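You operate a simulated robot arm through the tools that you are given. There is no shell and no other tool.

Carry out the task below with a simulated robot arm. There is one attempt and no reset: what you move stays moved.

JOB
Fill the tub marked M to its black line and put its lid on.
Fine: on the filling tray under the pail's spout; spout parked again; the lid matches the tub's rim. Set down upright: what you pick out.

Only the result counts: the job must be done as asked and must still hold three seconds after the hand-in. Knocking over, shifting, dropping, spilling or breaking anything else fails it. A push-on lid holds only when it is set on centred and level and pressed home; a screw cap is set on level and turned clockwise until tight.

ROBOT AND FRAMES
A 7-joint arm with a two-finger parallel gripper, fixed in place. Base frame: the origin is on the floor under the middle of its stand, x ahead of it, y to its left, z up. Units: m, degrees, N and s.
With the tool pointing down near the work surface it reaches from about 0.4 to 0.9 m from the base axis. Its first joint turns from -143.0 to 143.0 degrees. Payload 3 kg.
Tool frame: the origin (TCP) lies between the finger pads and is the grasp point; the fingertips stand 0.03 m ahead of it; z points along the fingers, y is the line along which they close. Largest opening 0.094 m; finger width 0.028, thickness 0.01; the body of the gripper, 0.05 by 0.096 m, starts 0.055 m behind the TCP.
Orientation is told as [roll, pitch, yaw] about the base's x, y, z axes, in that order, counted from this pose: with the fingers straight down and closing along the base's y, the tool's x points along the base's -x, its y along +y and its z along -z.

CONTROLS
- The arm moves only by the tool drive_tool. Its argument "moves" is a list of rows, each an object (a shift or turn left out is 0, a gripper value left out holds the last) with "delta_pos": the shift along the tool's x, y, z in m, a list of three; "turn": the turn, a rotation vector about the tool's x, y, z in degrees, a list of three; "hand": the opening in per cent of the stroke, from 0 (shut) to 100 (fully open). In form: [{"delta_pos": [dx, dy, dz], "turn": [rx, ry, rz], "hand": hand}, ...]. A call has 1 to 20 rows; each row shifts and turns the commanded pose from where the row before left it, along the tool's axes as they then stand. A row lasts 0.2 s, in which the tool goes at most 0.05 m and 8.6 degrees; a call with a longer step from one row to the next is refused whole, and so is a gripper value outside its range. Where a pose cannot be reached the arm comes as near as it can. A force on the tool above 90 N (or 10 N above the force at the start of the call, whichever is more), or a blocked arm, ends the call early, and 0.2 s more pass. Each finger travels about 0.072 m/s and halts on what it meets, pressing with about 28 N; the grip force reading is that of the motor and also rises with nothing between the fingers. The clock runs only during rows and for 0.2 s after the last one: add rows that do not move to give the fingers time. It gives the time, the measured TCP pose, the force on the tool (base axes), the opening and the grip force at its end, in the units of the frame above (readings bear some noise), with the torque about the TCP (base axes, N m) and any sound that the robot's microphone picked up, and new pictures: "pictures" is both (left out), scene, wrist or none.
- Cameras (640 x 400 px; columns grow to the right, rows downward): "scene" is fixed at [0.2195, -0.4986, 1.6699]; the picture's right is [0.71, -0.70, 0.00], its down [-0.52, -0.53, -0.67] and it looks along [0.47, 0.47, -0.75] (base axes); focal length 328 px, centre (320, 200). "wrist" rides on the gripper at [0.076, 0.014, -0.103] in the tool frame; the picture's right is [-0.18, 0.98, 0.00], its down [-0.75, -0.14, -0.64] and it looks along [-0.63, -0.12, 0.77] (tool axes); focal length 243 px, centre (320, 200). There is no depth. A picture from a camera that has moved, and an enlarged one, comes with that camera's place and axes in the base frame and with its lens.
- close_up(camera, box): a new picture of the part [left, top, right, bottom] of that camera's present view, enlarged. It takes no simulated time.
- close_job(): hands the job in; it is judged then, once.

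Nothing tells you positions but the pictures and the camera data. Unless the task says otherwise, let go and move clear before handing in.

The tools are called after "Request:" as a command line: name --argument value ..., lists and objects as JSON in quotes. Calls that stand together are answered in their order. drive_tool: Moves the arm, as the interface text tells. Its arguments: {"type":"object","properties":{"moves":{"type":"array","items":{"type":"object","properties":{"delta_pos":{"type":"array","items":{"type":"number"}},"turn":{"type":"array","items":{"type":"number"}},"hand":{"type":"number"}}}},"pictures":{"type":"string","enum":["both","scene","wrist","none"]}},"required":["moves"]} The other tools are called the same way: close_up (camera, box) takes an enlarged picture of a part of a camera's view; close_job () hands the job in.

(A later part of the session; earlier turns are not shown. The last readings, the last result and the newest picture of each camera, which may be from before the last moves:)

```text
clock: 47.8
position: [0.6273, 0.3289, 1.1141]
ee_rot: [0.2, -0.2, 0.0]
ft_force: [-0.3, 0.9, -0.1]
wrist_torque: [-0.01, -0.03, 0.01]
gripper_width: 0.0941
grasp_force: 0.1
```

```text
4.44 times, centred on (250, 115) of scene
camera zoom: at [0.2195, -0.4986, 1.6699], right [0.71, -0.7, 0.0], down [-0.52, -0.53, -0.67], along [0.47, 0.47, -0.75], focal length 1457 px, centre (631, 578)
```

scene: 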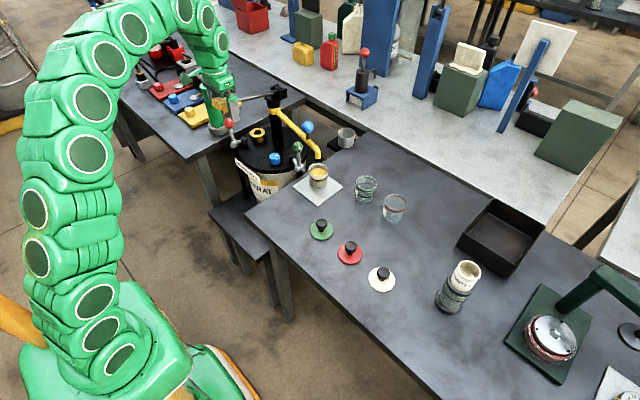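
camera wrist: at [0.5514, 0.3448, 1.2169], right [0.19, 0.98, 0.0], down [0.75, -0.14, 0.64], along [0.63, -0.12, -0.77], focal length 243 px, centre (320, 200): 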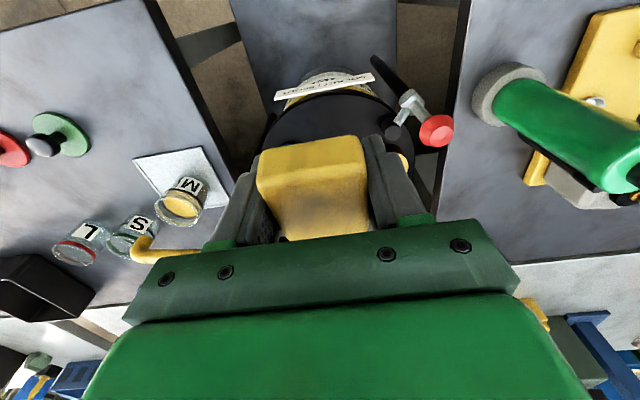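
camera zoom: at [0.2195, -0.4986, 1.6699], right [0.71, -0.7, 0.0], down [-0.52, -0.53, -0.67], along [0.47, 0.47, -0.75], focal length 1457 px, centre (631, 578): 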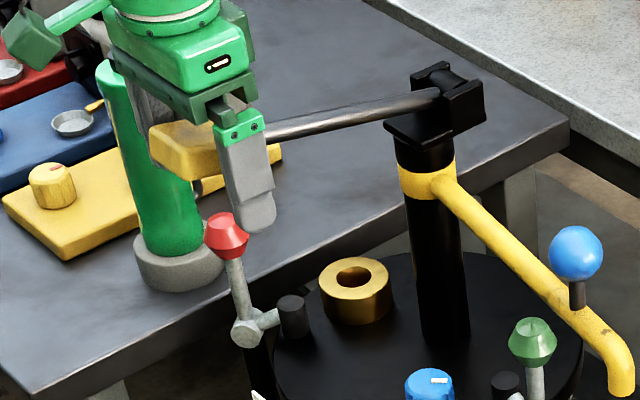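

The lever stays up on its own. Now I'll rise and re-orient to the tilted posture used before, to take the spout back to its parking cup.

Request:
drive_tool --moves '[{"delta_pos": [0, 0, -0.045]}, {"delta_pos": [0, 0, -0.045]}, {"delta_pos": [0, 0, -0.045]}, {"delta_pos": [-0.018, -0.037, 0]}, {"delta_pos": [-0.018, -0.037, 0]}, {"delta_pos": [-0.018, -0.037, 0]}, {"delta_pos": [-0.018, -0.037, 0]}, {"turn": [0, -7.8, 0]}, {"turn": [0, -7.8, 0]}, {"turn": [0, -7.8, 0]}, {"turn": [0, -7.8, 0]}, {"turn": [0, -7.8, 0]}, {"turn": [0, -7.8, 0]}, {"turn": [5.84, 0, 5.46]}, {"turn": [5.84, 0, 5.46]}, {"turn": [5.84, 0, 5.46]}, {"turn": [5.84, 0, 5.46]}, {"turn": [5.84, 0, 5.46]}, {"turn": [5.84, 0, 5.46]}, {"turn": [5.84, 0, 5.46]}]'

Request:
close_up --camera "scene" --box '[285, 110, 355, 190]'

Request:
close_up --camera "wrist" --box '[160, 0, 480, 240]'

```text
clock: 52.0
position: [0.6982, 0.1822, 1.2475]
ee_rot: [0.1, -46.8, -56.3]
ft_force: [-0.4, 0.2, -0.9]
wrist_torque: [0.01, 0.02, -0.01]
gripper_width: 0.094
grasp_force: 0.0
camera wrist: at [0.6397, 0.2955, 1.2629], right [0.89, 0.44, 0.14], down [-0.09, -0.12, 0.99], along [0.45, -0.89, -0.07], focal length 243 px, centre (320, 200)
```

scene: 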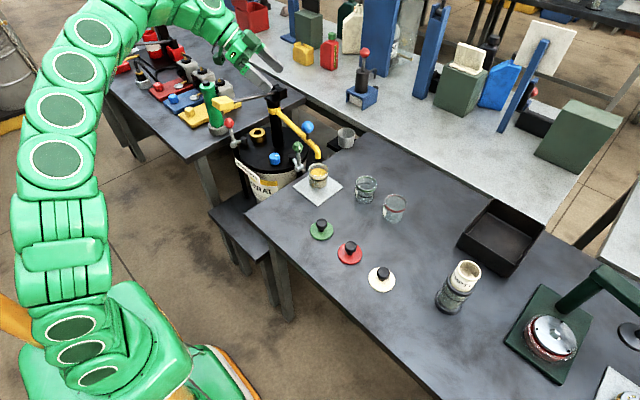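
wrist: 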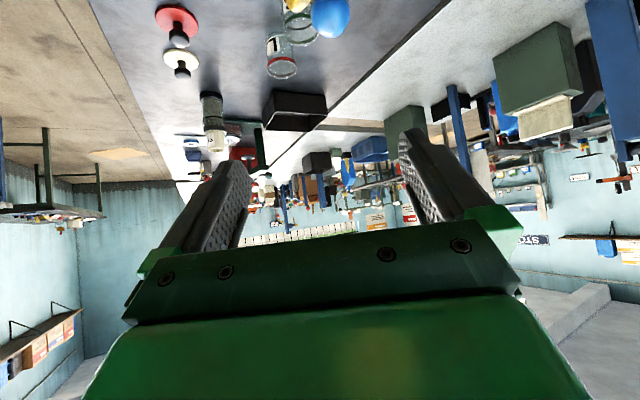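

```text
5.00 times, centred on (320, 150) of scene
camera zoom: at [0.2195, -0.4986, 1.6699], right [0.71, -0.7, 0.0], down [-0.52, -0.53, -0.67], along [0.47, 0.47, -0.75], focal length 1639 px, centre (320, 450)
```

zoom: 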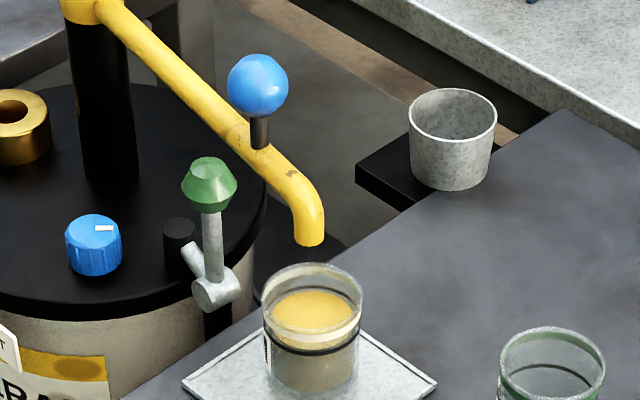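

```text
1.67 times, centred on (320, 120) of wrist
camera zoom: at [0.6397, 0.2955, 1.2629], right [0.89, 0.44, 0.14], down [-0.09, -0.12, 0.99], along [0.45, -0.89, -0.07], focal length 404 px, centre (320, 333)
```

zoom: 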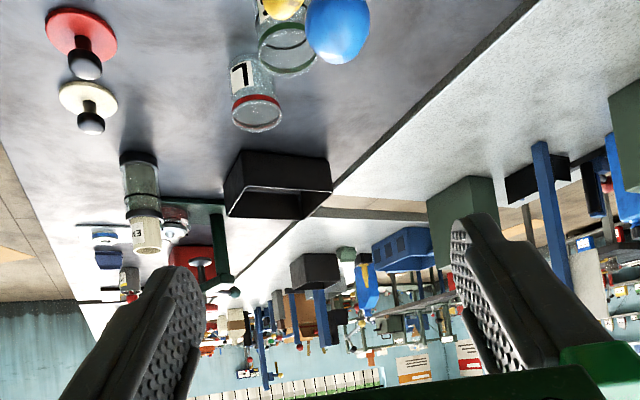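

The ball is now near (0.771, 0.115, 1.076). I'll move above it and descend partway to check alignment.

Request:
drive_tool --moves '[{"delta_pos": [-0.0219, 0.0079, 0.0233]}, {"delta_pos": [-0.0219, 0.0079, 0.0233]}, {"delta_pos": [-0.0219, 0.0079, 0.0233]}, {"delta_pos": [0.0285, 0, 0.0268]}, {"delta_pos": [0.0285, 0, 0.0268]}, {"delta_pos": [0.0285, 0, 0.0268]}, {}]'

Request:
close_up --camera "wrist" --box '[200, 40, 440, 240]'

Request:
close_up --camera "scene" --box '[270, 90, 350, 170]'

```text
clock: 53.6
position: [0.7717, 0.1161, 1.1316]
ee_rot: [0.2, -46.7, -56.1]
ft_force: [0.4, 1.3, -0.3]
wrist_torque: [0.04, -0.01, 0.01]
gripper_width: 0.094
grasp_force: 0.0
camera wrist: at [0.712, 0.2296, 1.1446], right [0.89, 0.44, 0.13], down [-0.09, -0.12, 0.99], along [0.46, -0.89, -0.07], focal length 243 px, centre (320, 200)
```

scene: 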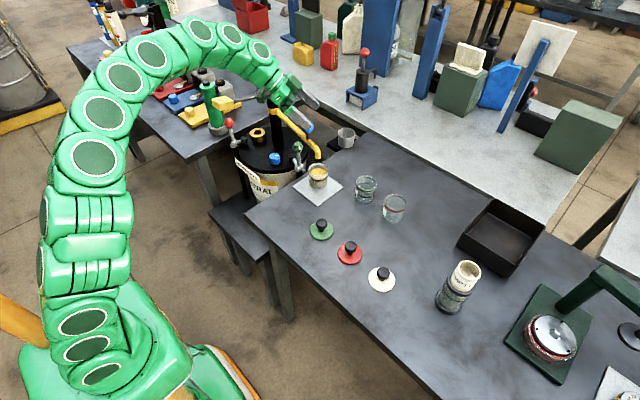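
wrist: 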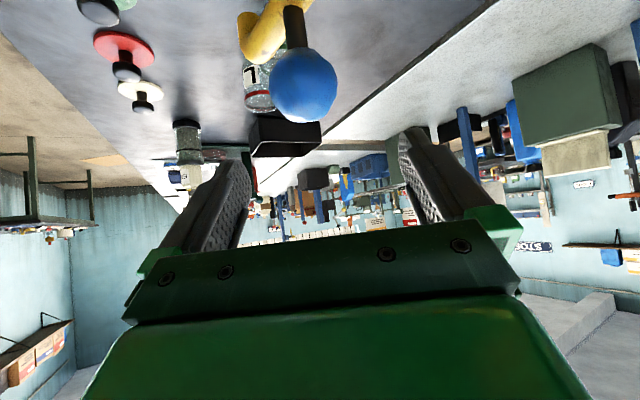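

```text
2.00 times, centred on (320, 140) of wrist
camera zoom: at [0.712, 0.2296, 1.1446], right [0.89, 0.44, 0.13], down [-0.09, -0.12, 0.99], along [0.46, -0.89, -0.07], focal length 485 px, centre (320, 320)
```

zoom: 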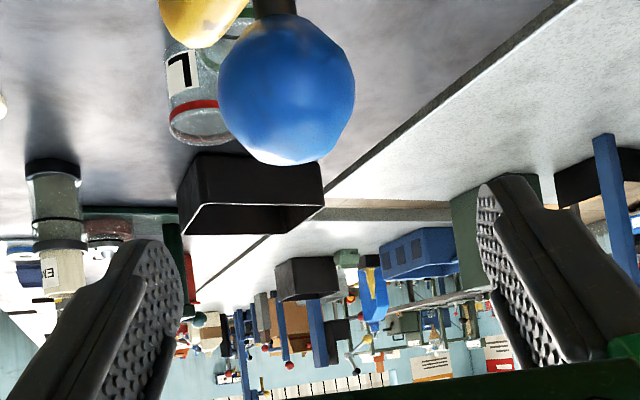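

```text
5.00 times, centred on (310, 130) of scene
camera zoom: at [0.2195, -0.4986, 1.6699], right [0.71, -0.7, 0.0], down [-0.52, -0.53, -0.67], along [0.47, 0.47, -0.75], focal length 1639 px, centre (370, 550)
```

zoom: 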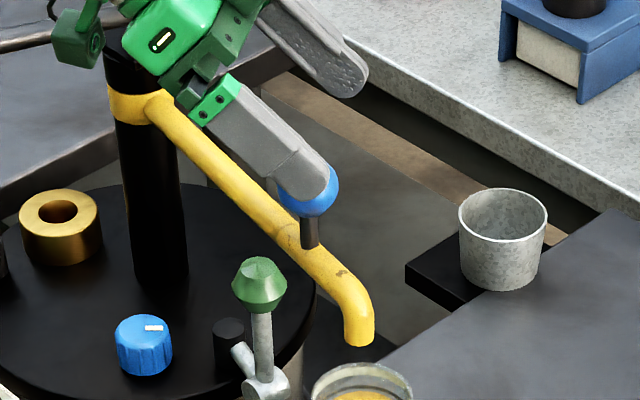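

Alignment is good to within a few millimetres. Descending onto the ball and gripping.

Request:
drive_tool --moves '[{"delta_pos": [0.0142, -0.0004, 0.0119]}, {"delta_pos": [0.0142, -0.0004, 0.0119]}, {"delta_pos": [0.0142, -0.0004, 0.0119]}, {}]'

Request:
close_up --camera "wrist" --box '[200, 40, 440, 240]'

```text
clock: 54.6
position: [0.7703, 0.1161, 1.0756]
ee_rot: [0.1, -46.8, -56.1]
ft_force: [-0.6, -0.3, 0.1]
wrist_torque: [0.04, 0.02, -0.01]
gripper_width: 0.0939
grasp_force: 0.1
camera wrist: at [0.7107, 0.2308, 1.0896], right [0.89, 0.44, 0.13], down [-0.09, -0.12, 0.99], along [0.46, -0.89, -0.07], focal length 243 px, centre (320, 200)
```

scene: 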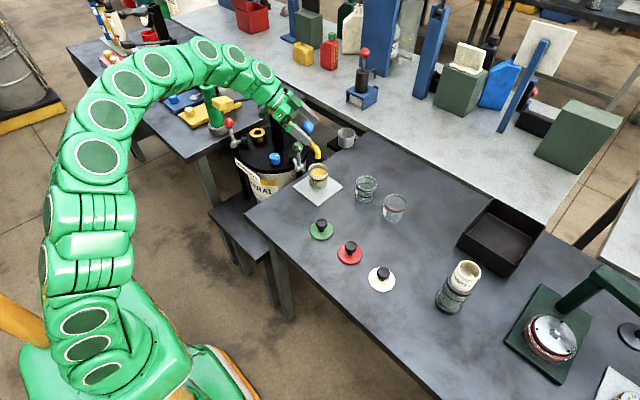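
wrist: 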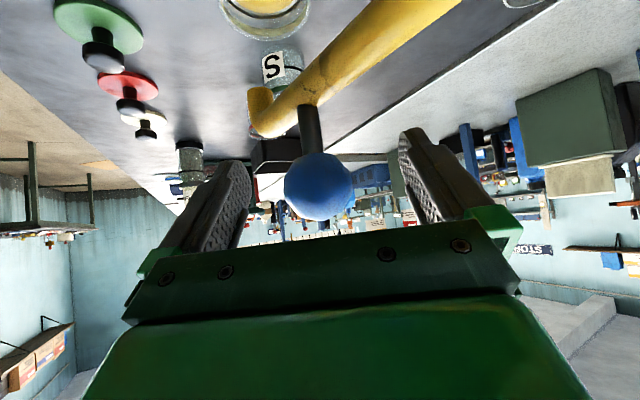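

```text
2.00 times, centred on (320, 140) of wrist
camera zoom: at [0.7107, 0.2308, 1.0896], right [0.89, 0.44, 0.13], down [-0.09, -0.12, 0.99], along [0.46, -0.89, -0.07], focal length 485 px, centre (320, 320)
```

zoom: 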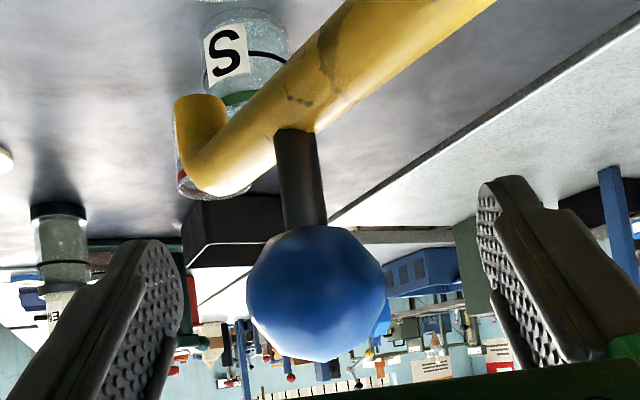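

Request:
drive_tool --moves '[{"hand": 0}, {}, {}, {}, {}]' --pictures "none"

```text
clock: 55.8
position: [0.7701, 0.1162, 1.077]
ee_rot: [-0.1, -46.8, -56.0]
ft_force: [-0.4, -10.1, -2.2]
wrist_torque: [-0.1, -0.03, -0.13]
gripper_width: 0.0376
grasp_force: 45.1
```

The ball is gripped again. I'll swing the spout back counter-clockwise, first part now.

Request:
drive_tool --moves '[{"delta_pos": [-0.00981, 0.01554, 0.01045], "turn": [-2.62, 0, -2.46]}, {"delta_pos": [-0.00951, 0.01593, 0.01013], "turn": [-2.62, 0, -2.46]}, {"delta_pos": [-0.00919, 0.01641, 0.00979], "turn": [-2.62, 0, -2.46]}, {}]' --pictures "none"

```text
clock: 56.8
position: [0.8333, 0.113, 1.0767]
ee_rot: [0.0, -46.8, -45.3]
ft_force: [0.4, -5.5, -10.5]
wrist_torque: [0.45, 0.13, 0.16]
gripper_width: 0.0374
grasp_force: 45.1
```

Forces are small and the path tracks well. Continuing.

Request:
drive_tool --moves '[{"delta_pos": [-0.00891, 0.01666, 0.0095], "turn": [-2.62, 0, -2.46]}, {"delta_pos": [-0.00864, 0.0171, 0.00921], "turn": [-2.62, 0, -2.46]}, {"delta_pos": [-0.00824, 0.0174, 0.00878], "turn": [-2.62, 0, -2.46]}, {}]'

Request:
close_up --camera "scene" --box '[250, 60, 370, 200]'

```text
clock: 57.8
position: [0.8951, 0.1288, 1.077]
ee_rot: [0.2, -46.9, -34.5]
ft_force: [-8.4, 20.1, 9.5]
wrist_torque: [-0.43, -0.47, 0.02]
gripper_width: 0.037
grasp_force: 44.7
camera wrist: at [0.7977, 0.2121, 1.0896], right [0.66, 0.74, 0.14], down [-0.04, -0.14, 0.99], along [0.75, -0.66, -0.06], focal length 243 px, centre (320, 200)
```

scene: 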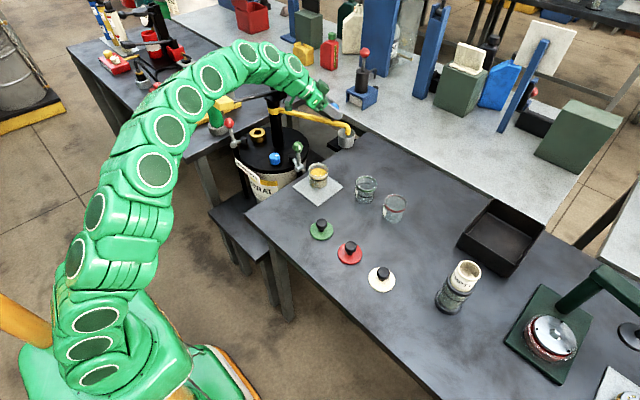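
wrist: 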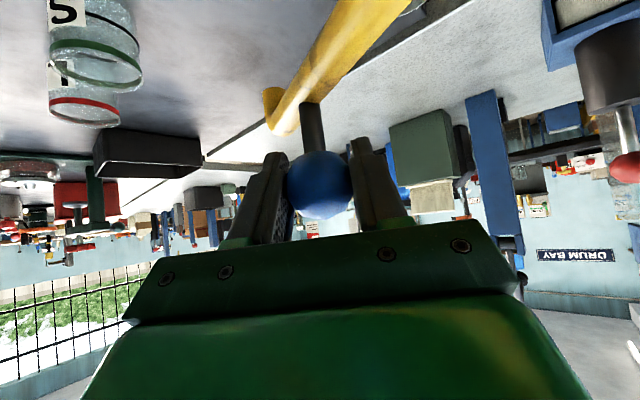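

```text
2.86 times, centred on (310, 130) of scene
camera zoom: at [0.2195, -0.4986, 1.6699], right [0.71, -0.7, 0.0], down [-0.52, -0.53, -0.67], along [0.47, 0.47, -0.75], focal length 937 px, centre (349, 400)
```

zoom: 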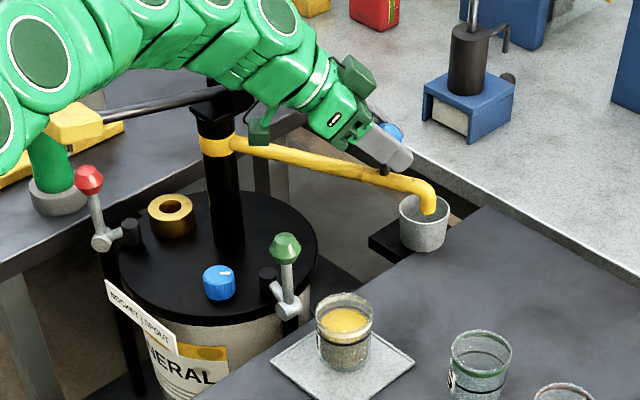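

Tracking well. I'll do the next three steps, then check against the parked position.

Request:
drive_tool --moves '[{"delta_pos": [-0.00611, 0.01933, 0.00652], "turn": [-2.62, 0, -2.46]}, {"delta_pos": [-0.00747, 0.0178, 0.00796], "turn": [-2.62, 0, -2.46]}, {"delta_pos": [-0.00714, 0.01818, 0.00761], "turn": [-2.62, 0, -2.46]}, {}]' --pictures "scene"

Request:
close_up --camera "scene" --box '[300, 80, 370, 160]'

```text
clock: 58.8
position: [0.9491, 0.1593, 1.0756]
ee_rot: [0.1, -46.8, -23.7]
ft_force: [-8.9, 12.2, 8.6]
wrist_torque: [-0.03, -0.04, 0.02]
gripper_width: 0.0375
grasp_force: 45.2
```

scene: 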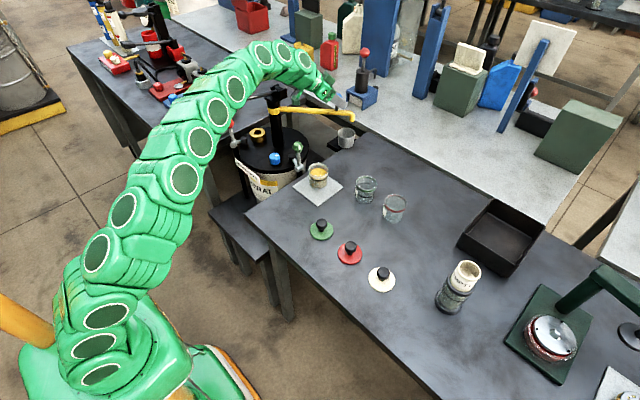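

```text
5.00 times, centred on (335, 120) of scene
camera zoom: at [0.2195, -0.4986, 1.6699], right [0.71, -0.7, 0.0], down [-0.52, -0.53, -0.67], along [0.47, 0.47, -0.75], focal length 1639 px, centre (245, 600)
```

zoom: 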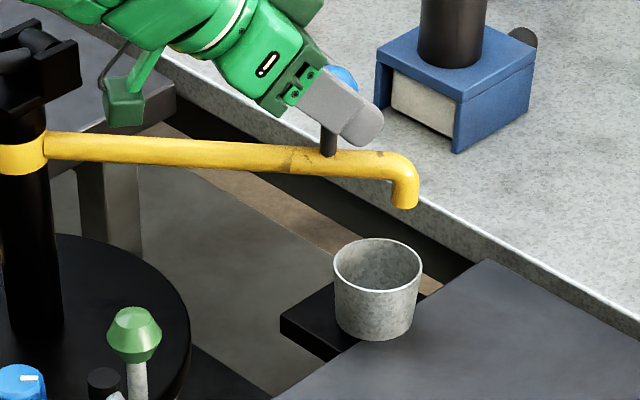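

The spout is about 5° from its original parked position. One more step.

Request:
drive_tool --moves '[{"delta_pos": [-0.0045, 0.012, 0.0048], "turn": [-2.62, 0, -2.46]}, {"delta_pos": [-0.0022, 0.006, 0.0024]}, {}]' --pictures "none"

Request:
close_up --camera "scene" --box '[300, 80, 370, 160]'

```text
clock: 59.6
position: [0.9655, 0.1728, 1.0753]
ee_rot: [0.1, -46.7, -20.2]
ft_force: [-34.4, 14.3, 3.3]
wrist_torque: [0.37, 0.59, 0.01]
gripper_width: 0.0371
grasp_force: 45.4
```

```text
5.00 times, centred on (335, 120) of scene
camera zoom: at [0.2195, -0.4986, 1.6699], right [0.71, -0.7, 0.0], down [-0.52, -0.53, -0.67], along [0.47, 0.47, -0.75], focal length 1639 px, centre (245, 600)
```

zoom: 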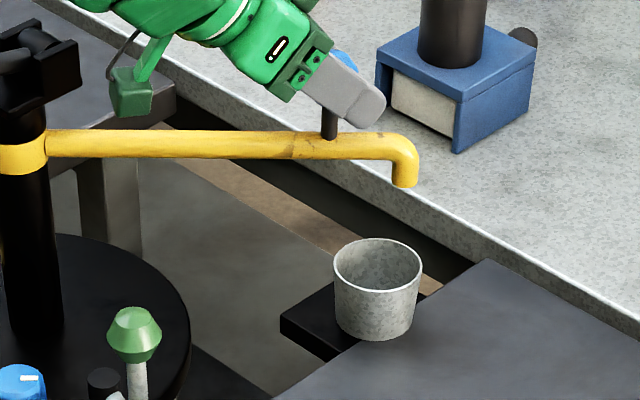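

The spout matches its original parked picture. I'll relieve the remaining force, then open the fingers.

Request:
drive_tool --moves '[{"delta_pos": [0.0025, 0, -0.0027]}, {}]' --pictures "none"

Request:
drive_tool --moves '[{"hand": 100}, {}, {}]' --pictures "wrist"

Request:
close_up --camera "scene" --box '[300, 80, 370, 160]'

```text
clock: 60.2
position: [0.9632, 0.1711, 1.075]
ee_rot: [0.1, -46.8, -20.3]
ft_force: [2.5, -0.8, 1.6]
wrist_torque: [-0.23, -0.92, -0.13]
gripper_width: 0.0372
grasp_force: 45.1
```

```text
clock: 61.0
position: [0.9616, 0.1728, 1.0753]
ee_rot: [0.1, -46.9, -20.2]
ft_force: [0.4, 0.1, -0.1]
wrist_torque: [0.01, 0.02, 0.03]
gripper_width: 0.094
grasp_force: 0.2
camera wrist: at [0.8473, 0.2306, 1.0888], right [0.46, 0.88, 0.14], down [0.0, -0.15, 0.99], along [0.89, -0.45, -0.07], focal length 243 px, centre (320, 200)
```

wrist: 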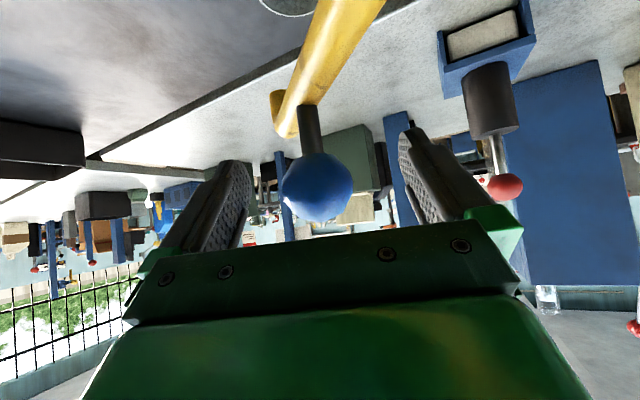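

```text
5.00 times, centred on (335, 120) of scene
camera zoom: at [0.2195, -0.4986, 1.6699], right [0.71, -0.7, 0.0], down [-0.52, -0.53, -0.67], along [0.47, 0.47, -0.75], focal length 1639 px, centre (245, 600)
```

zoom: 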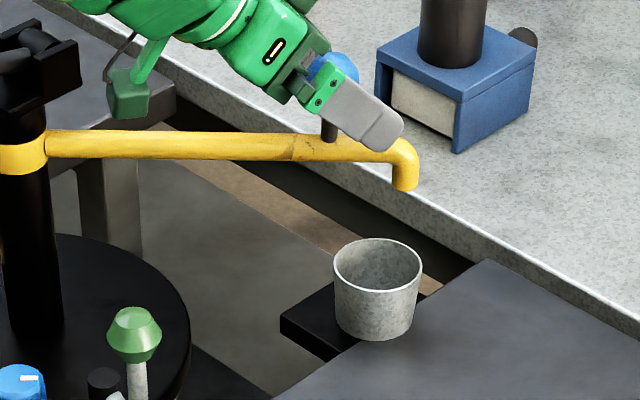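

Released. I'll back off along the approach line and compare the spout with its initial picture.

Request:
drive_tool --moves '[{"delta_pos": [0, 0, -0.03]}, {"delta_pos": [0, 0, -0.035]}, {"delta_pos": [0, 0, -0.04]}, {}]' --pictures "none"

Request:
close_up --camera "scene" --box '[325, 85, 365, 115]'

Request:
close_up --camera "scene" --box '[300, 80, 370, 160]'

```text
clock: 62.0
position: [0.89, 0.2003, 1.1484]
ee_rot: [0.1, -46.7, -20.2]
ft_force: [-0.2, 0.8, 0.0]
wrist_torque: [0.01, 0.0, 0.01]
gripper_width: 0.0937
grasp_force: 0.1
```

```text
13.33 times, centred on (345, 100) of scene
camera zoom: at [0.2195, -0.4986, 1.6699], right [0.71, -0.7, 0.0], down [-0.52, -0.53, -0.67], along [0.47, 0.47, -0.75], focal length 4372 px, centre (-13, 1533)
```

zoom: 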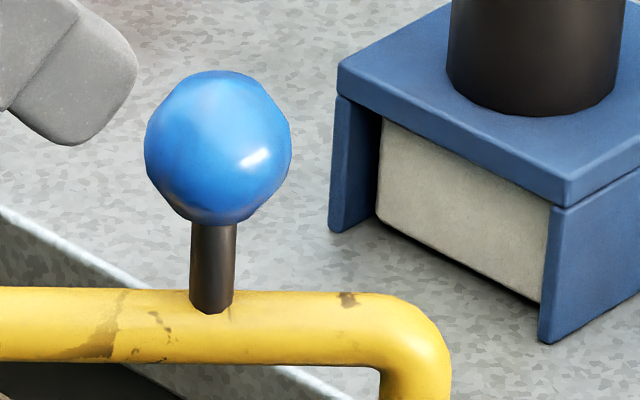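

```text
5.00 times, centred on (335, 120) of scene
camera zoom: at [0.2195, -0.4986, 1.6699], right [0.71, -0.7, 0.0], down [-0.52, -0.53, -0.67], along [0.47, 0.47, -0.75], focal length 1639 px, centre (245, 600)
```

zoom: 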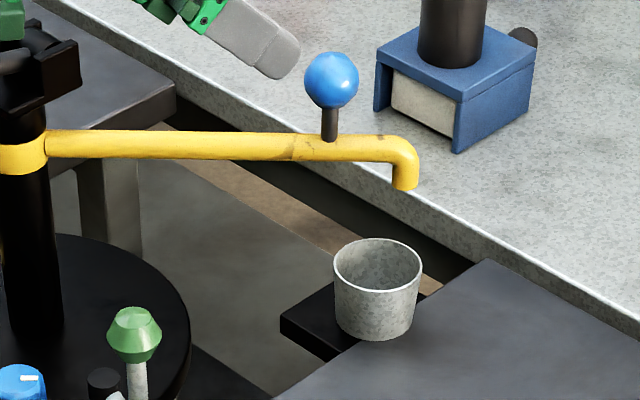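

The spout is back within 2 mm of its original spot. Next I'll return the tool to vertical and head toward the cream lid.

Request:
drive_tool --moves '[{"delta_pos": [0.0058, -0.0343, -0.0237]}, {"delta_pos": [0.0058, -0.0343, -0.0237]}, {"delta_pos": [0.0058, -0.0343, -0.0237]}, {"delta_pos": [0.0058, -0.0343, -0.0237]}, {"delta_pos": [0.0058, -0.0343, -0.0237]}, {"delta_pos": [0.0058, -0.0343, -0.0237]}, {"turn": [-4.87, 0, -4.55]}, {"turn": [-4.87, 0, -4.55]}, {"turn": [-4.87, 0, -4.55]}, {"turn": [0, 7.8, 0]}, {"turn": [0, 7.8, 0]}, {"turn": [0, 7.8, 0]}, {"turn": [0, 7.8, 0]}, {"turn": [0, 7.8, 0]}, {"turn": [0, 7.8, 0]}, {}]' --pictures "scene"

Request:
close_up --camera "scene" --box '[362, 262, 402, 294]'

Request:
close_up --camera "scene" --box '[300, 150, 340, 200]'

```text
clock: 65.4
position: [0.6982, 0.0503, 1.2195]
ee_rot: [0.1, 0.0, -0.1]
ft_force: [0.1, 0.1, 0.0]
wrist_torque: [0.0, 0.03, 0.03]
gripper_width: 0.094
grasp_force: 0.1
```

scene: 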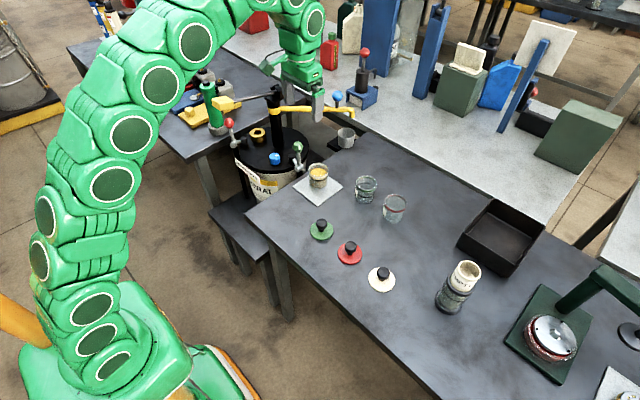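

```text
12.50 times, centred on (382, 278) of scene
camera zoom: at [0.2195, -0.4986, 1.6699], right [0.71, -0.7, 0.0], down [-0.52, -0.53, -0.67], along [0.47, 0.47, -0.75], focal length 4098 px, centre (-455, -775)
```

zoom: 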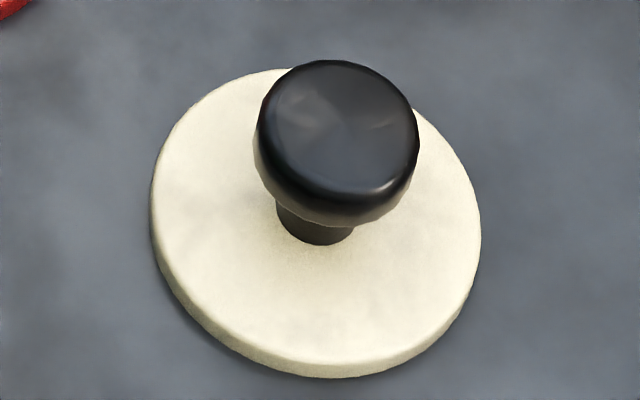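

```text
8.00 times, centred on (320, 175) of scene
camera zoom: at [0.2195, -0.4986, 1.6699], right [0.71, -0.7, 0.0], down [-0.52, -0.53, -0.67], along [0.47, 0.47, -0.75], focal length 2623 px, centre (320, 400)
```

zoom: 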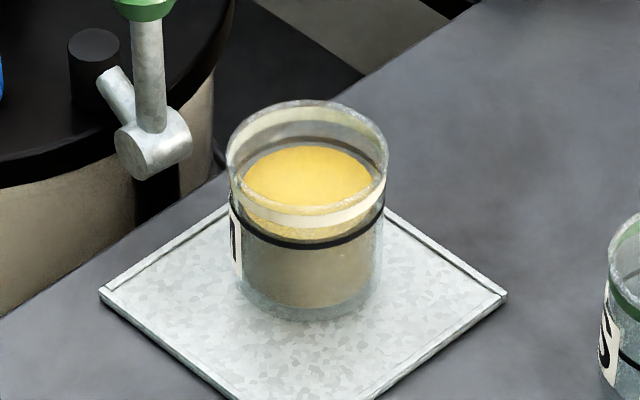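

Tub filled to the line, spout parked. The cream lid's knob is near (0.645, -0.308), head centre at z≈0.89. Moving above it.

Request:
drive_tool --moves '[{"delta_pos": [0.00535, -0.0358, 0.022]}, {"delta_pos": [0.00535, -0.0358, 0.022]}, {"delta_pos": [0.00535, -0.0358, 0.022]}, {"delta_pos": [0.00535, -0.0358, 0.022]}, {"delta_pos": [0.00535, -0.0358, 0.022]}, {"delta_pos": [0.00535, -0.0358, 0.022]}, {"delta_pos": [0.00535, -0.0358, 0.022]}, {"delta_pos": [0.00535, -0.0358, 0.022]}, {"delta_pos": [0.00535, -0.0358, 0.022]}, {"delta_pos": [0.00535, -0.0358, 0.022]}, {}, {}]'

Request:
close_up --camera "wrist" --box '[220, 40, 440, 220]'

```text
clock: 68.0
position: [0.6471, -0.309, 0.9995]
ee_rot: [0.2, 0.0, -0.1]
ft_force: [0.1, 0.3, 0.0]
wrist_torque: [-0.02, 0.01, -0.01]
gripper_width: 0.0941
grasp_force: 0.1
camera wrist: at [0.5704, -0.2942, 1.1006], right [0.19, 0.98, 0.0], down [0.75, -0.14, 0.64], along [0.63, -0.12, -0.77], focal length 243 px, centre (320, 200)
```

scene: 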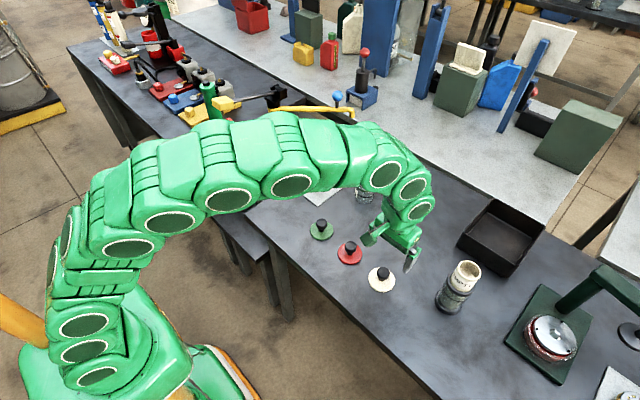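
wrist: 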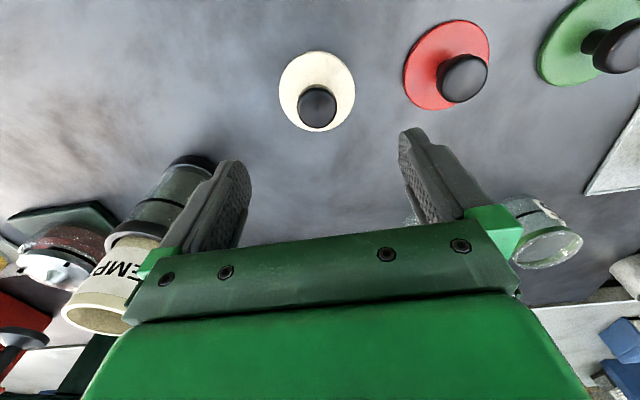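

```text
2.22 times, centred on (330, 130) of wrist
camera zoom: at [0.5704, -0.2942, 1.1006], right [0.19, 0.98, 0.0], down [0.75, -0.14, 0.64], along [0.63, -0.12, -0.77], focal length 539 px, centre (298, 356)
```

zoom: 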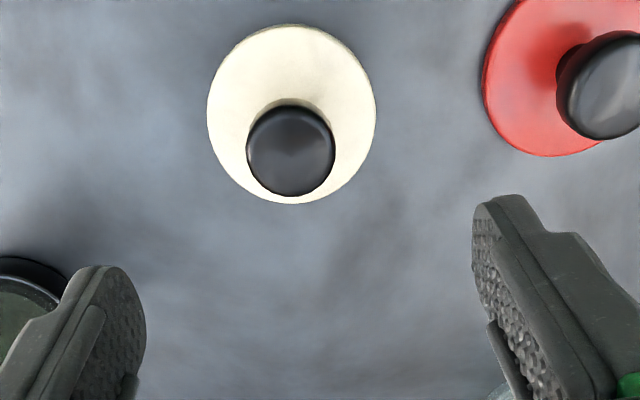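

The lid's knob appears slightly nearer to me than the tool. I'll descend to just above it and refine.

Request:
drive_tool --moves '[{"delta_pos": [0.006, 0, 0.02]}, {"delta_pos": [0, 0, 0.028]}, {}, {}]'

Request:
close_up --camera "wrist" --box '[220, 80, 440, 260]'

Request:
close_up --camera "scene" --box '[350, 230, 420, 290]'

```text
clock: 69.0
position: [0.6402, -0.3088, 0.9511]
ee_rot: [0.1, 0.0, -0.1]
ft_force: [0.1, -0.3, 0.2]
wrist_torque: [-0.02, 0.01, 0.0]
gripper_width: 0.0939
grasp_force: 0.0
camera wrist: at [0.5639, -0.2936, 1.0527], right [0.19, 0.98, 0.0], down [0.75, -0.14, 0.64], along [0.63, -0.12, -0.77], focal length 243 px, centre (320, 200)
```

scene: 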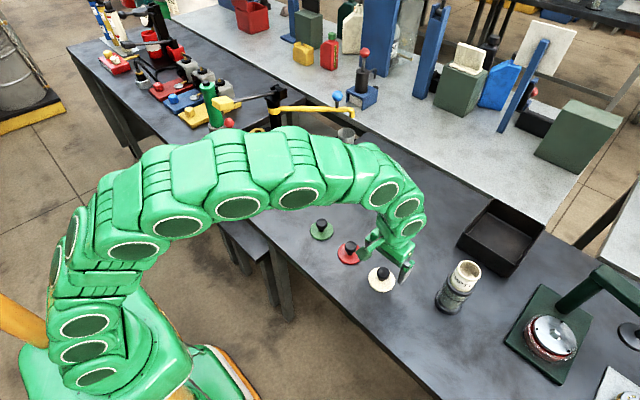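
wrist: 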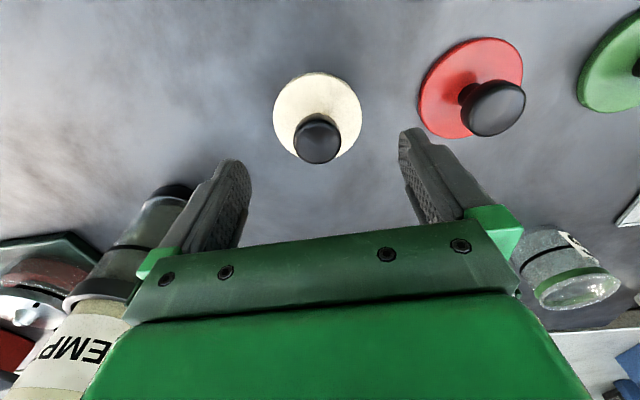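

```text
2.22 times, centred on (330, 170) of wrist
camera zoom: at [0.5639, -0.2936, 1.0527], right [0.19, 0.98, 0.0], down [0.75, -0.14, 0.64], along [0.63, -0.12, -0.77], focal length 539 px, centre (298, 267)
```

zoom: 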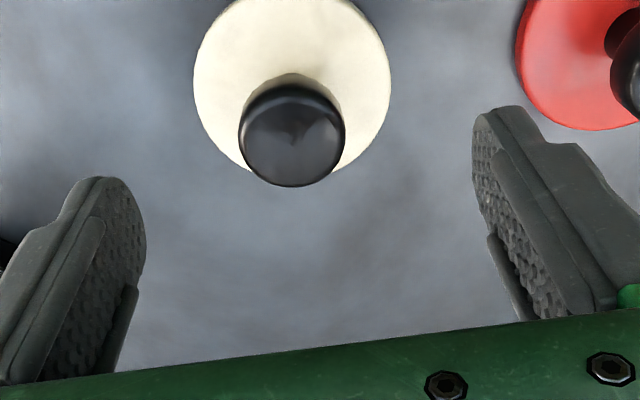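

```text
6.67 times, centred on (385, 260) of scene
camera zoom: at [0.2195, -0.4986, 1.6699], right [0.71, -0.7, 0.0], down [-0.52, -0.53, -0.67], along [0.47, 0.47, -0.75], focal length 2186 px, centre (-113, -200)
```

zoom: 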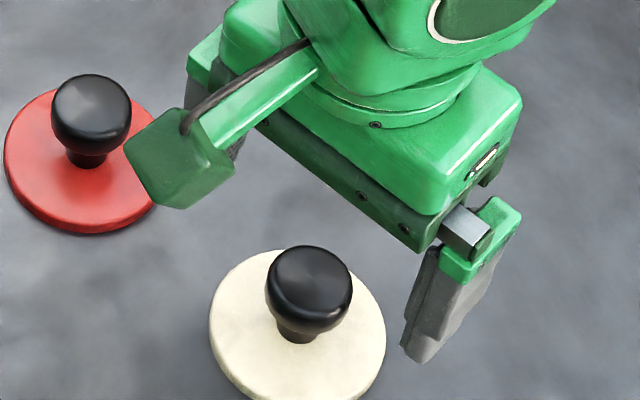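

The knob is centred between the fingers. Descending so the pads cover the knob head while the tips stay above the disc, then closing.

Request:
drive_tool --moves '[{"delta_pos": [0.001, -0.0005, 0.02]}, {"delta_pos": [0, 0, 0.02]}, {"delta_pos": [0, 0, 0.014]}, {}, {"hand": 0}, {}, {}, {}, {}]'

Request:
close_up --camera "wrist" --box '[220, 80, 440, 260]'

Request:
close_up --camera "scene" --box '[350, 230, 420, 300]'

```text
clock: 71.0
position: [0.6393, -0.3072, 0.8977]
ee_rot: [0.2, 0.0, -0.1]
ft_force: [-0.9, 0.3, -0.3]
wrist_torque: [-0.02, 0.01, 0.02]
gripper_width: 0.0327
grasp_force: 28.3
camera wrist: at [0.5625, -0.2936, 0.9983], right [0.19, 0.98, 0.0], down [0.75, -0.14, 0.64], along [0.63, -0.12, -0.77], focal length 243 px, centre (320, 200)
```

scene: 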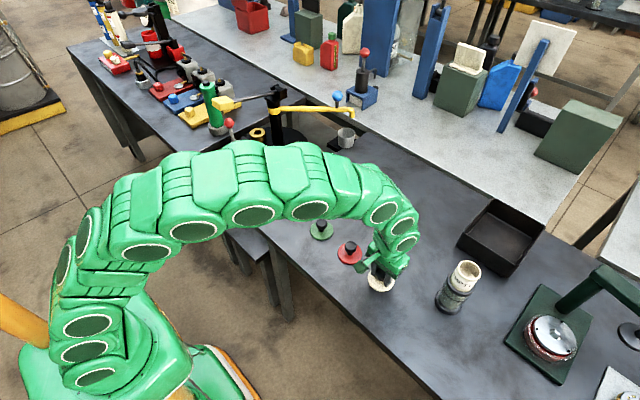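
wrist: 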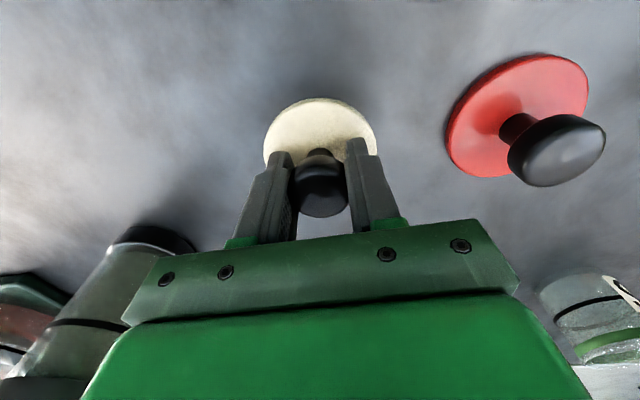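

```text
2.22 times, centred on (330, 170) of wrist
camera zoom: at [0.5625, -0.2936, 0.9983], right [0.19, 0.98, 0.0], down [0.75, -0.14, 0.64], along [0.63, -0.12, -0.77], focal length 539 px, centre (298, 267)
```

zoom: 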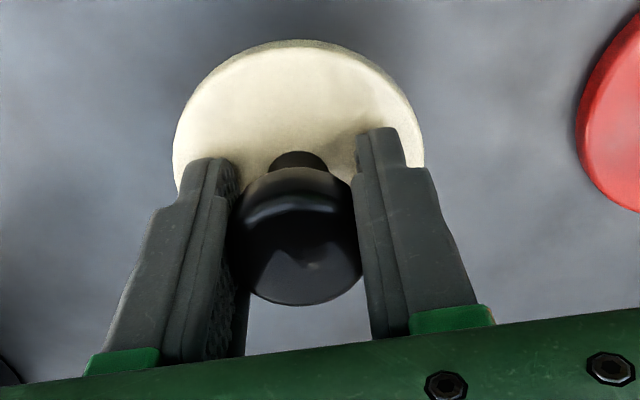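

```text
5.71 times, centred on (385, 265) of scene
camera zoom: at [0.2195, -0.4986, 1.6699], right [0.71, -0.7, 0.0], down [-0.52, -0.53, -0.67], along [0.47, 0.47, -0.75], focal length 1874 px, centre (-51, -171)
```

zoom: 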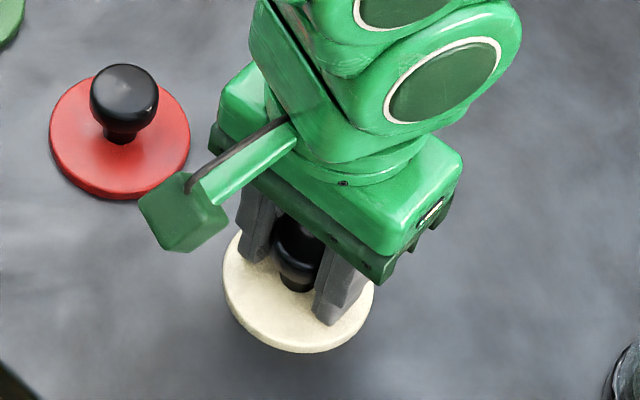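

The knob is gripped. Lifting slowly and checking for slip.

Request:
drive_tool --moves '[{"delta_pos": [0, 0, -0.008]}, {"delta_pos": [0, 0, -0.012]}, {"delta_pos": [0, 0, -0.02]}, {"delta_pos": [0, 0, -0.02]}, {}]'

Request:
close_up --camera "wrist" --box '[220, 80, 440, 260]'

Request:
close_up --camera "scene" --box '[350, 220, 420, 290]'

```text
clock: 72.2
position: [0.639, -0.3085, 0.9566]
ee_rot: [0.2, 0.0, -0.1]
ft_force: [-0.5, -0.2, 0.6]
wrist_torque: [0.0, -0.01, 0.02]
gripper_width: 0.0325
grasp_force: 28.4
camera wrist: at [0.5625, -0.2936, 1.0584], right [0.19, 0.98, 0.0], down [0.75, -0.14, 0.64], along [0.63, -0.12, -0.77], focal length 243 px, centre (320, 200)
```

scene: 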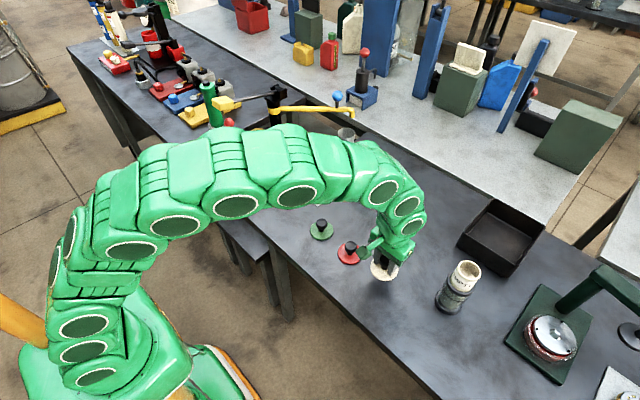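
wrist: 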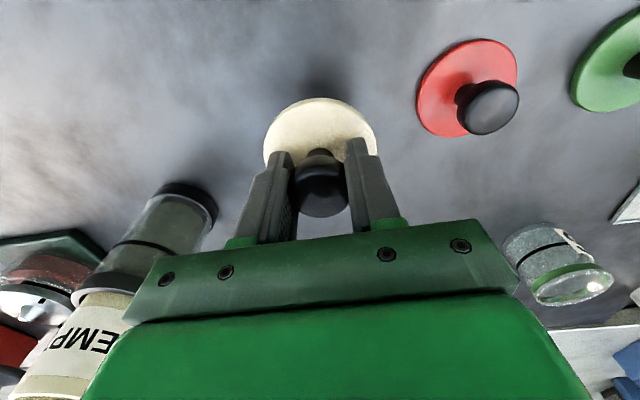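

```text
2.22 times, centred on (330, 170) of wrist
camera zoom: at [0.5625, -0.2936, 1.0584], right [0.19, 0.98, 0.0], down [0.75, -0.14, 0.64], along [0.63, -0.12, -0.77], focal length 539 px, centre (298, 267)
```

zoom: 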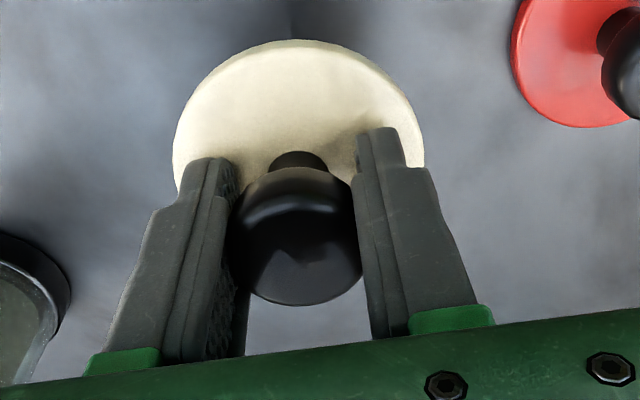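

```text
5.71 times, centred on (385, 255) of scene
camera zoom: at [0.2195, -0.4986, 1.6699], right [0.71, -0.7, 0.0], down [-0.52, -0.53, -0.67], along [0.47, 0.47, -0.75], focal length 1874 px, centre (-51, -114)
```

zoom: 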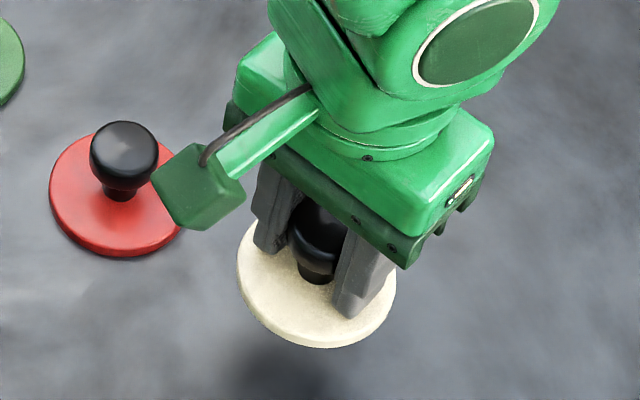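

The lid came up level with no slip. I'll lift it higher and carry it over the tub on the tray.

Request:
drive_tool --moves '[{"delta_pos": [0, 0, -0.035]}, {"delta_pos": [0, 0, -0.038]}, {"delta_pos": [-0.0144, 0.042, 0]}, {"delta_pos": [-0.0144, 0.042, 0]}, {"delta_pos": [-0.0144, 0.042, 0]}, {"delta_pos": [-0.0144, 0.042, 0]}, {"delta_pos": [-0.0144, 0.042, 0]}, {"delta_pos": [-0.0144, 0.042, 0]}, {"delta_pos": [-0.0144, 0.042, 0]}, {"delta_pos": [-0.0144, 0.042, 0]}, {"delta_pos": [-0.0144, 0.042, 0]}, {}, {}]'

Request:
close_up --camera "wrist" --box '[200, 20, 440, 220]'

Request:
close_up --camera "scene" --box '[295, 130, 345, 190]'

```text
clock: 75.0
position: [0.7691, 0.0698, 1.0315]
ee_rot: [0.1, 0.0, -0.1]
ft_force: [-0.5, -0.1, 0.2]
wrist_torque: [-0.02, 0.0, 0.0]
gripper_width: 0.0328
grasp_force: 28.0
camera wrist: at [0.6927, 0.085, 1.1322], right [0.19, 0.98, 0.0], down [0.75, -0.14, 0.64], along [0.63, -0.12, -0.77], focal length 243 px, centre (320, 200)
```

scene: 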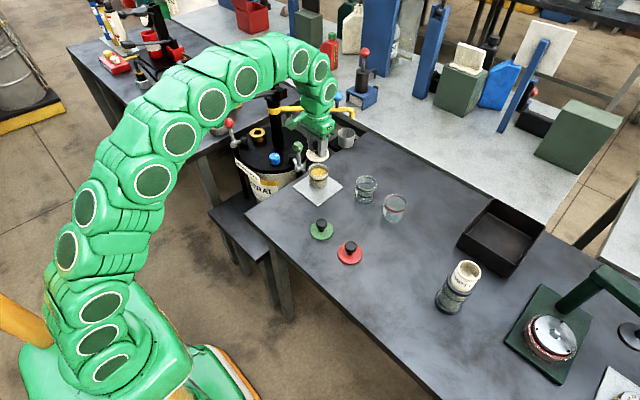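
wrist: 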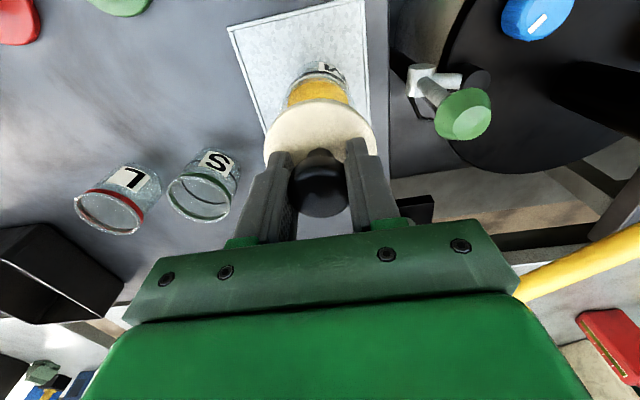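

```text
2.00 times, centred on (320, 120) of wrist
camera zoom: at [0.6927, 0.085, 1.1322], right [0.19, 0.98, 0.0], down [0.75, -0.14, 0.64], along [0.63, -0.12, -0.77], focal length 485 px, centre (320, 360)
```

zoom: 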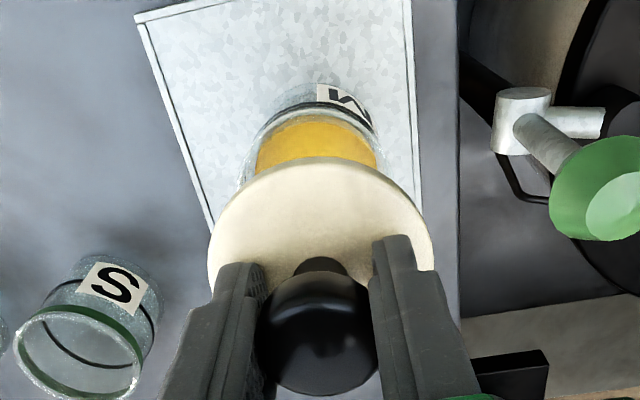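

```text
6.67 times, centred on (320, 160) of scene
camera zoom: at [0.2195, -0.4986, 1.6699], right [0.71, -0.7, 0.0], down [-0.52, -0.53, -0.67], along [0.47, 0.47, -0.75], focal length 2186 px, centre (320, 467)
```

zoom: 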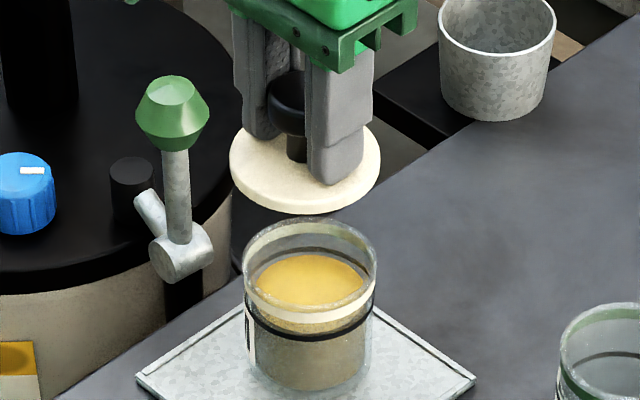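

The lid sits about 2 mm off the tub's axis in the pictures. I'll correct that and lower to just above the rim.

Request:
drive_tool --moves '[{"delta_pos": [-0.0015, -0.0008, 0.02]}, {"delta_pos": [0, 0, 0.018]}, {"delta_pos": [0, 0, 0.006]}, {}, {}]'

Request:
close_up --camera "wrist" --box '[240, 60, 400, 190]'

Request:
close_up --camera "scene" --box '[302, 145, 337, 190]'

```text
clock: 76.2
position: [0.7705, 0.0694, 0.9859]
ee_rot: [0.1, 0.0, -0.1]
ft_force: [0.2, -0.1, 0.0]
wrist_torque: [-0.01, 0.04, 0.0]
gripper_width: 0.0326
grasp_force: 28.0
camera wrist: at [0.6943, 0.0837, 1.0877], right [0.19, 0.98, 0.0], down [0.75, -0.14, 0.64], along [0.63, -0.12, -0.77], focal length 243 px, centre (320, 200)
```

scene: 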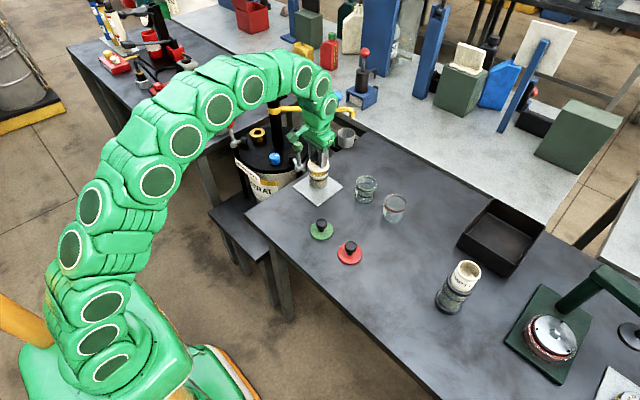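
wrist: 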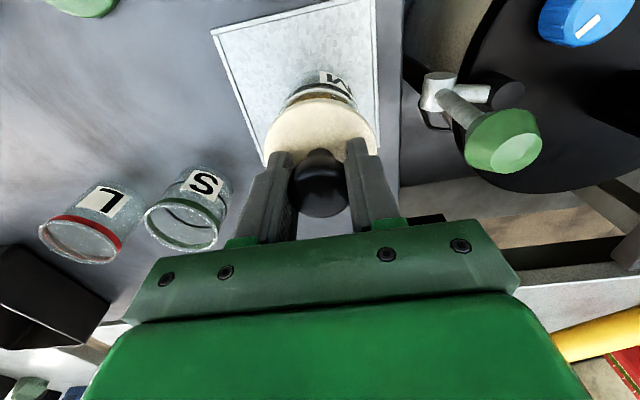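

```text
3.08 times, centred on (320, 125) of wrist
camera zoom: at [0.6943, 0.0837, 1.0877], right [0.19, 0.98, 0.0], down [0.75, -0.14, 0.64], along [0.63, -0.12, -0.77], focal length 746 px, centre (320, 431)
```

zoom: 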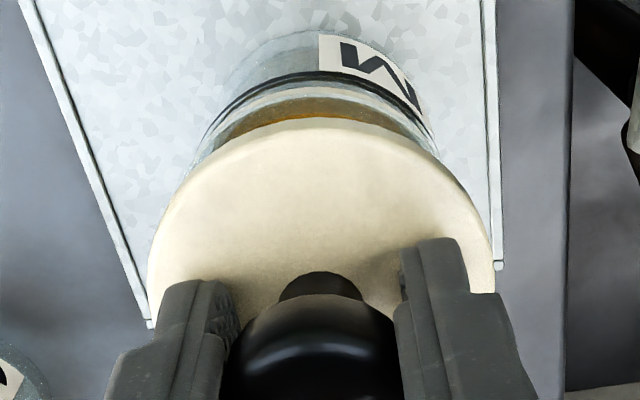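

```text
8.89 times, centred on (320, 168) of scene
camera zoom: at [0.2195, -0.4986, 1.6699], right [0.71, -0.7, 0.0], down [-0.52, -0.53, -0.67], along [0.47, 0.47, -0.75], focal length 2914 px, centre (324, 489)
```

zoom: 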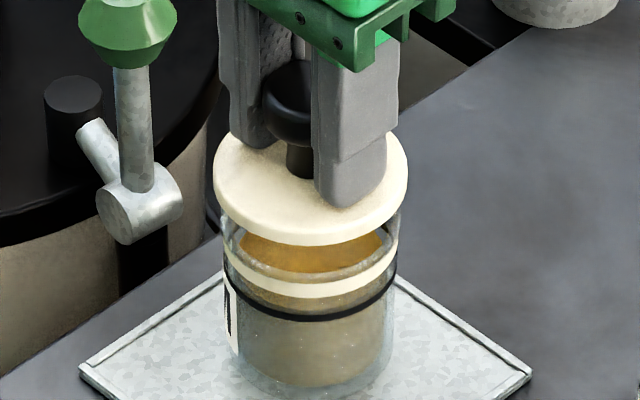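

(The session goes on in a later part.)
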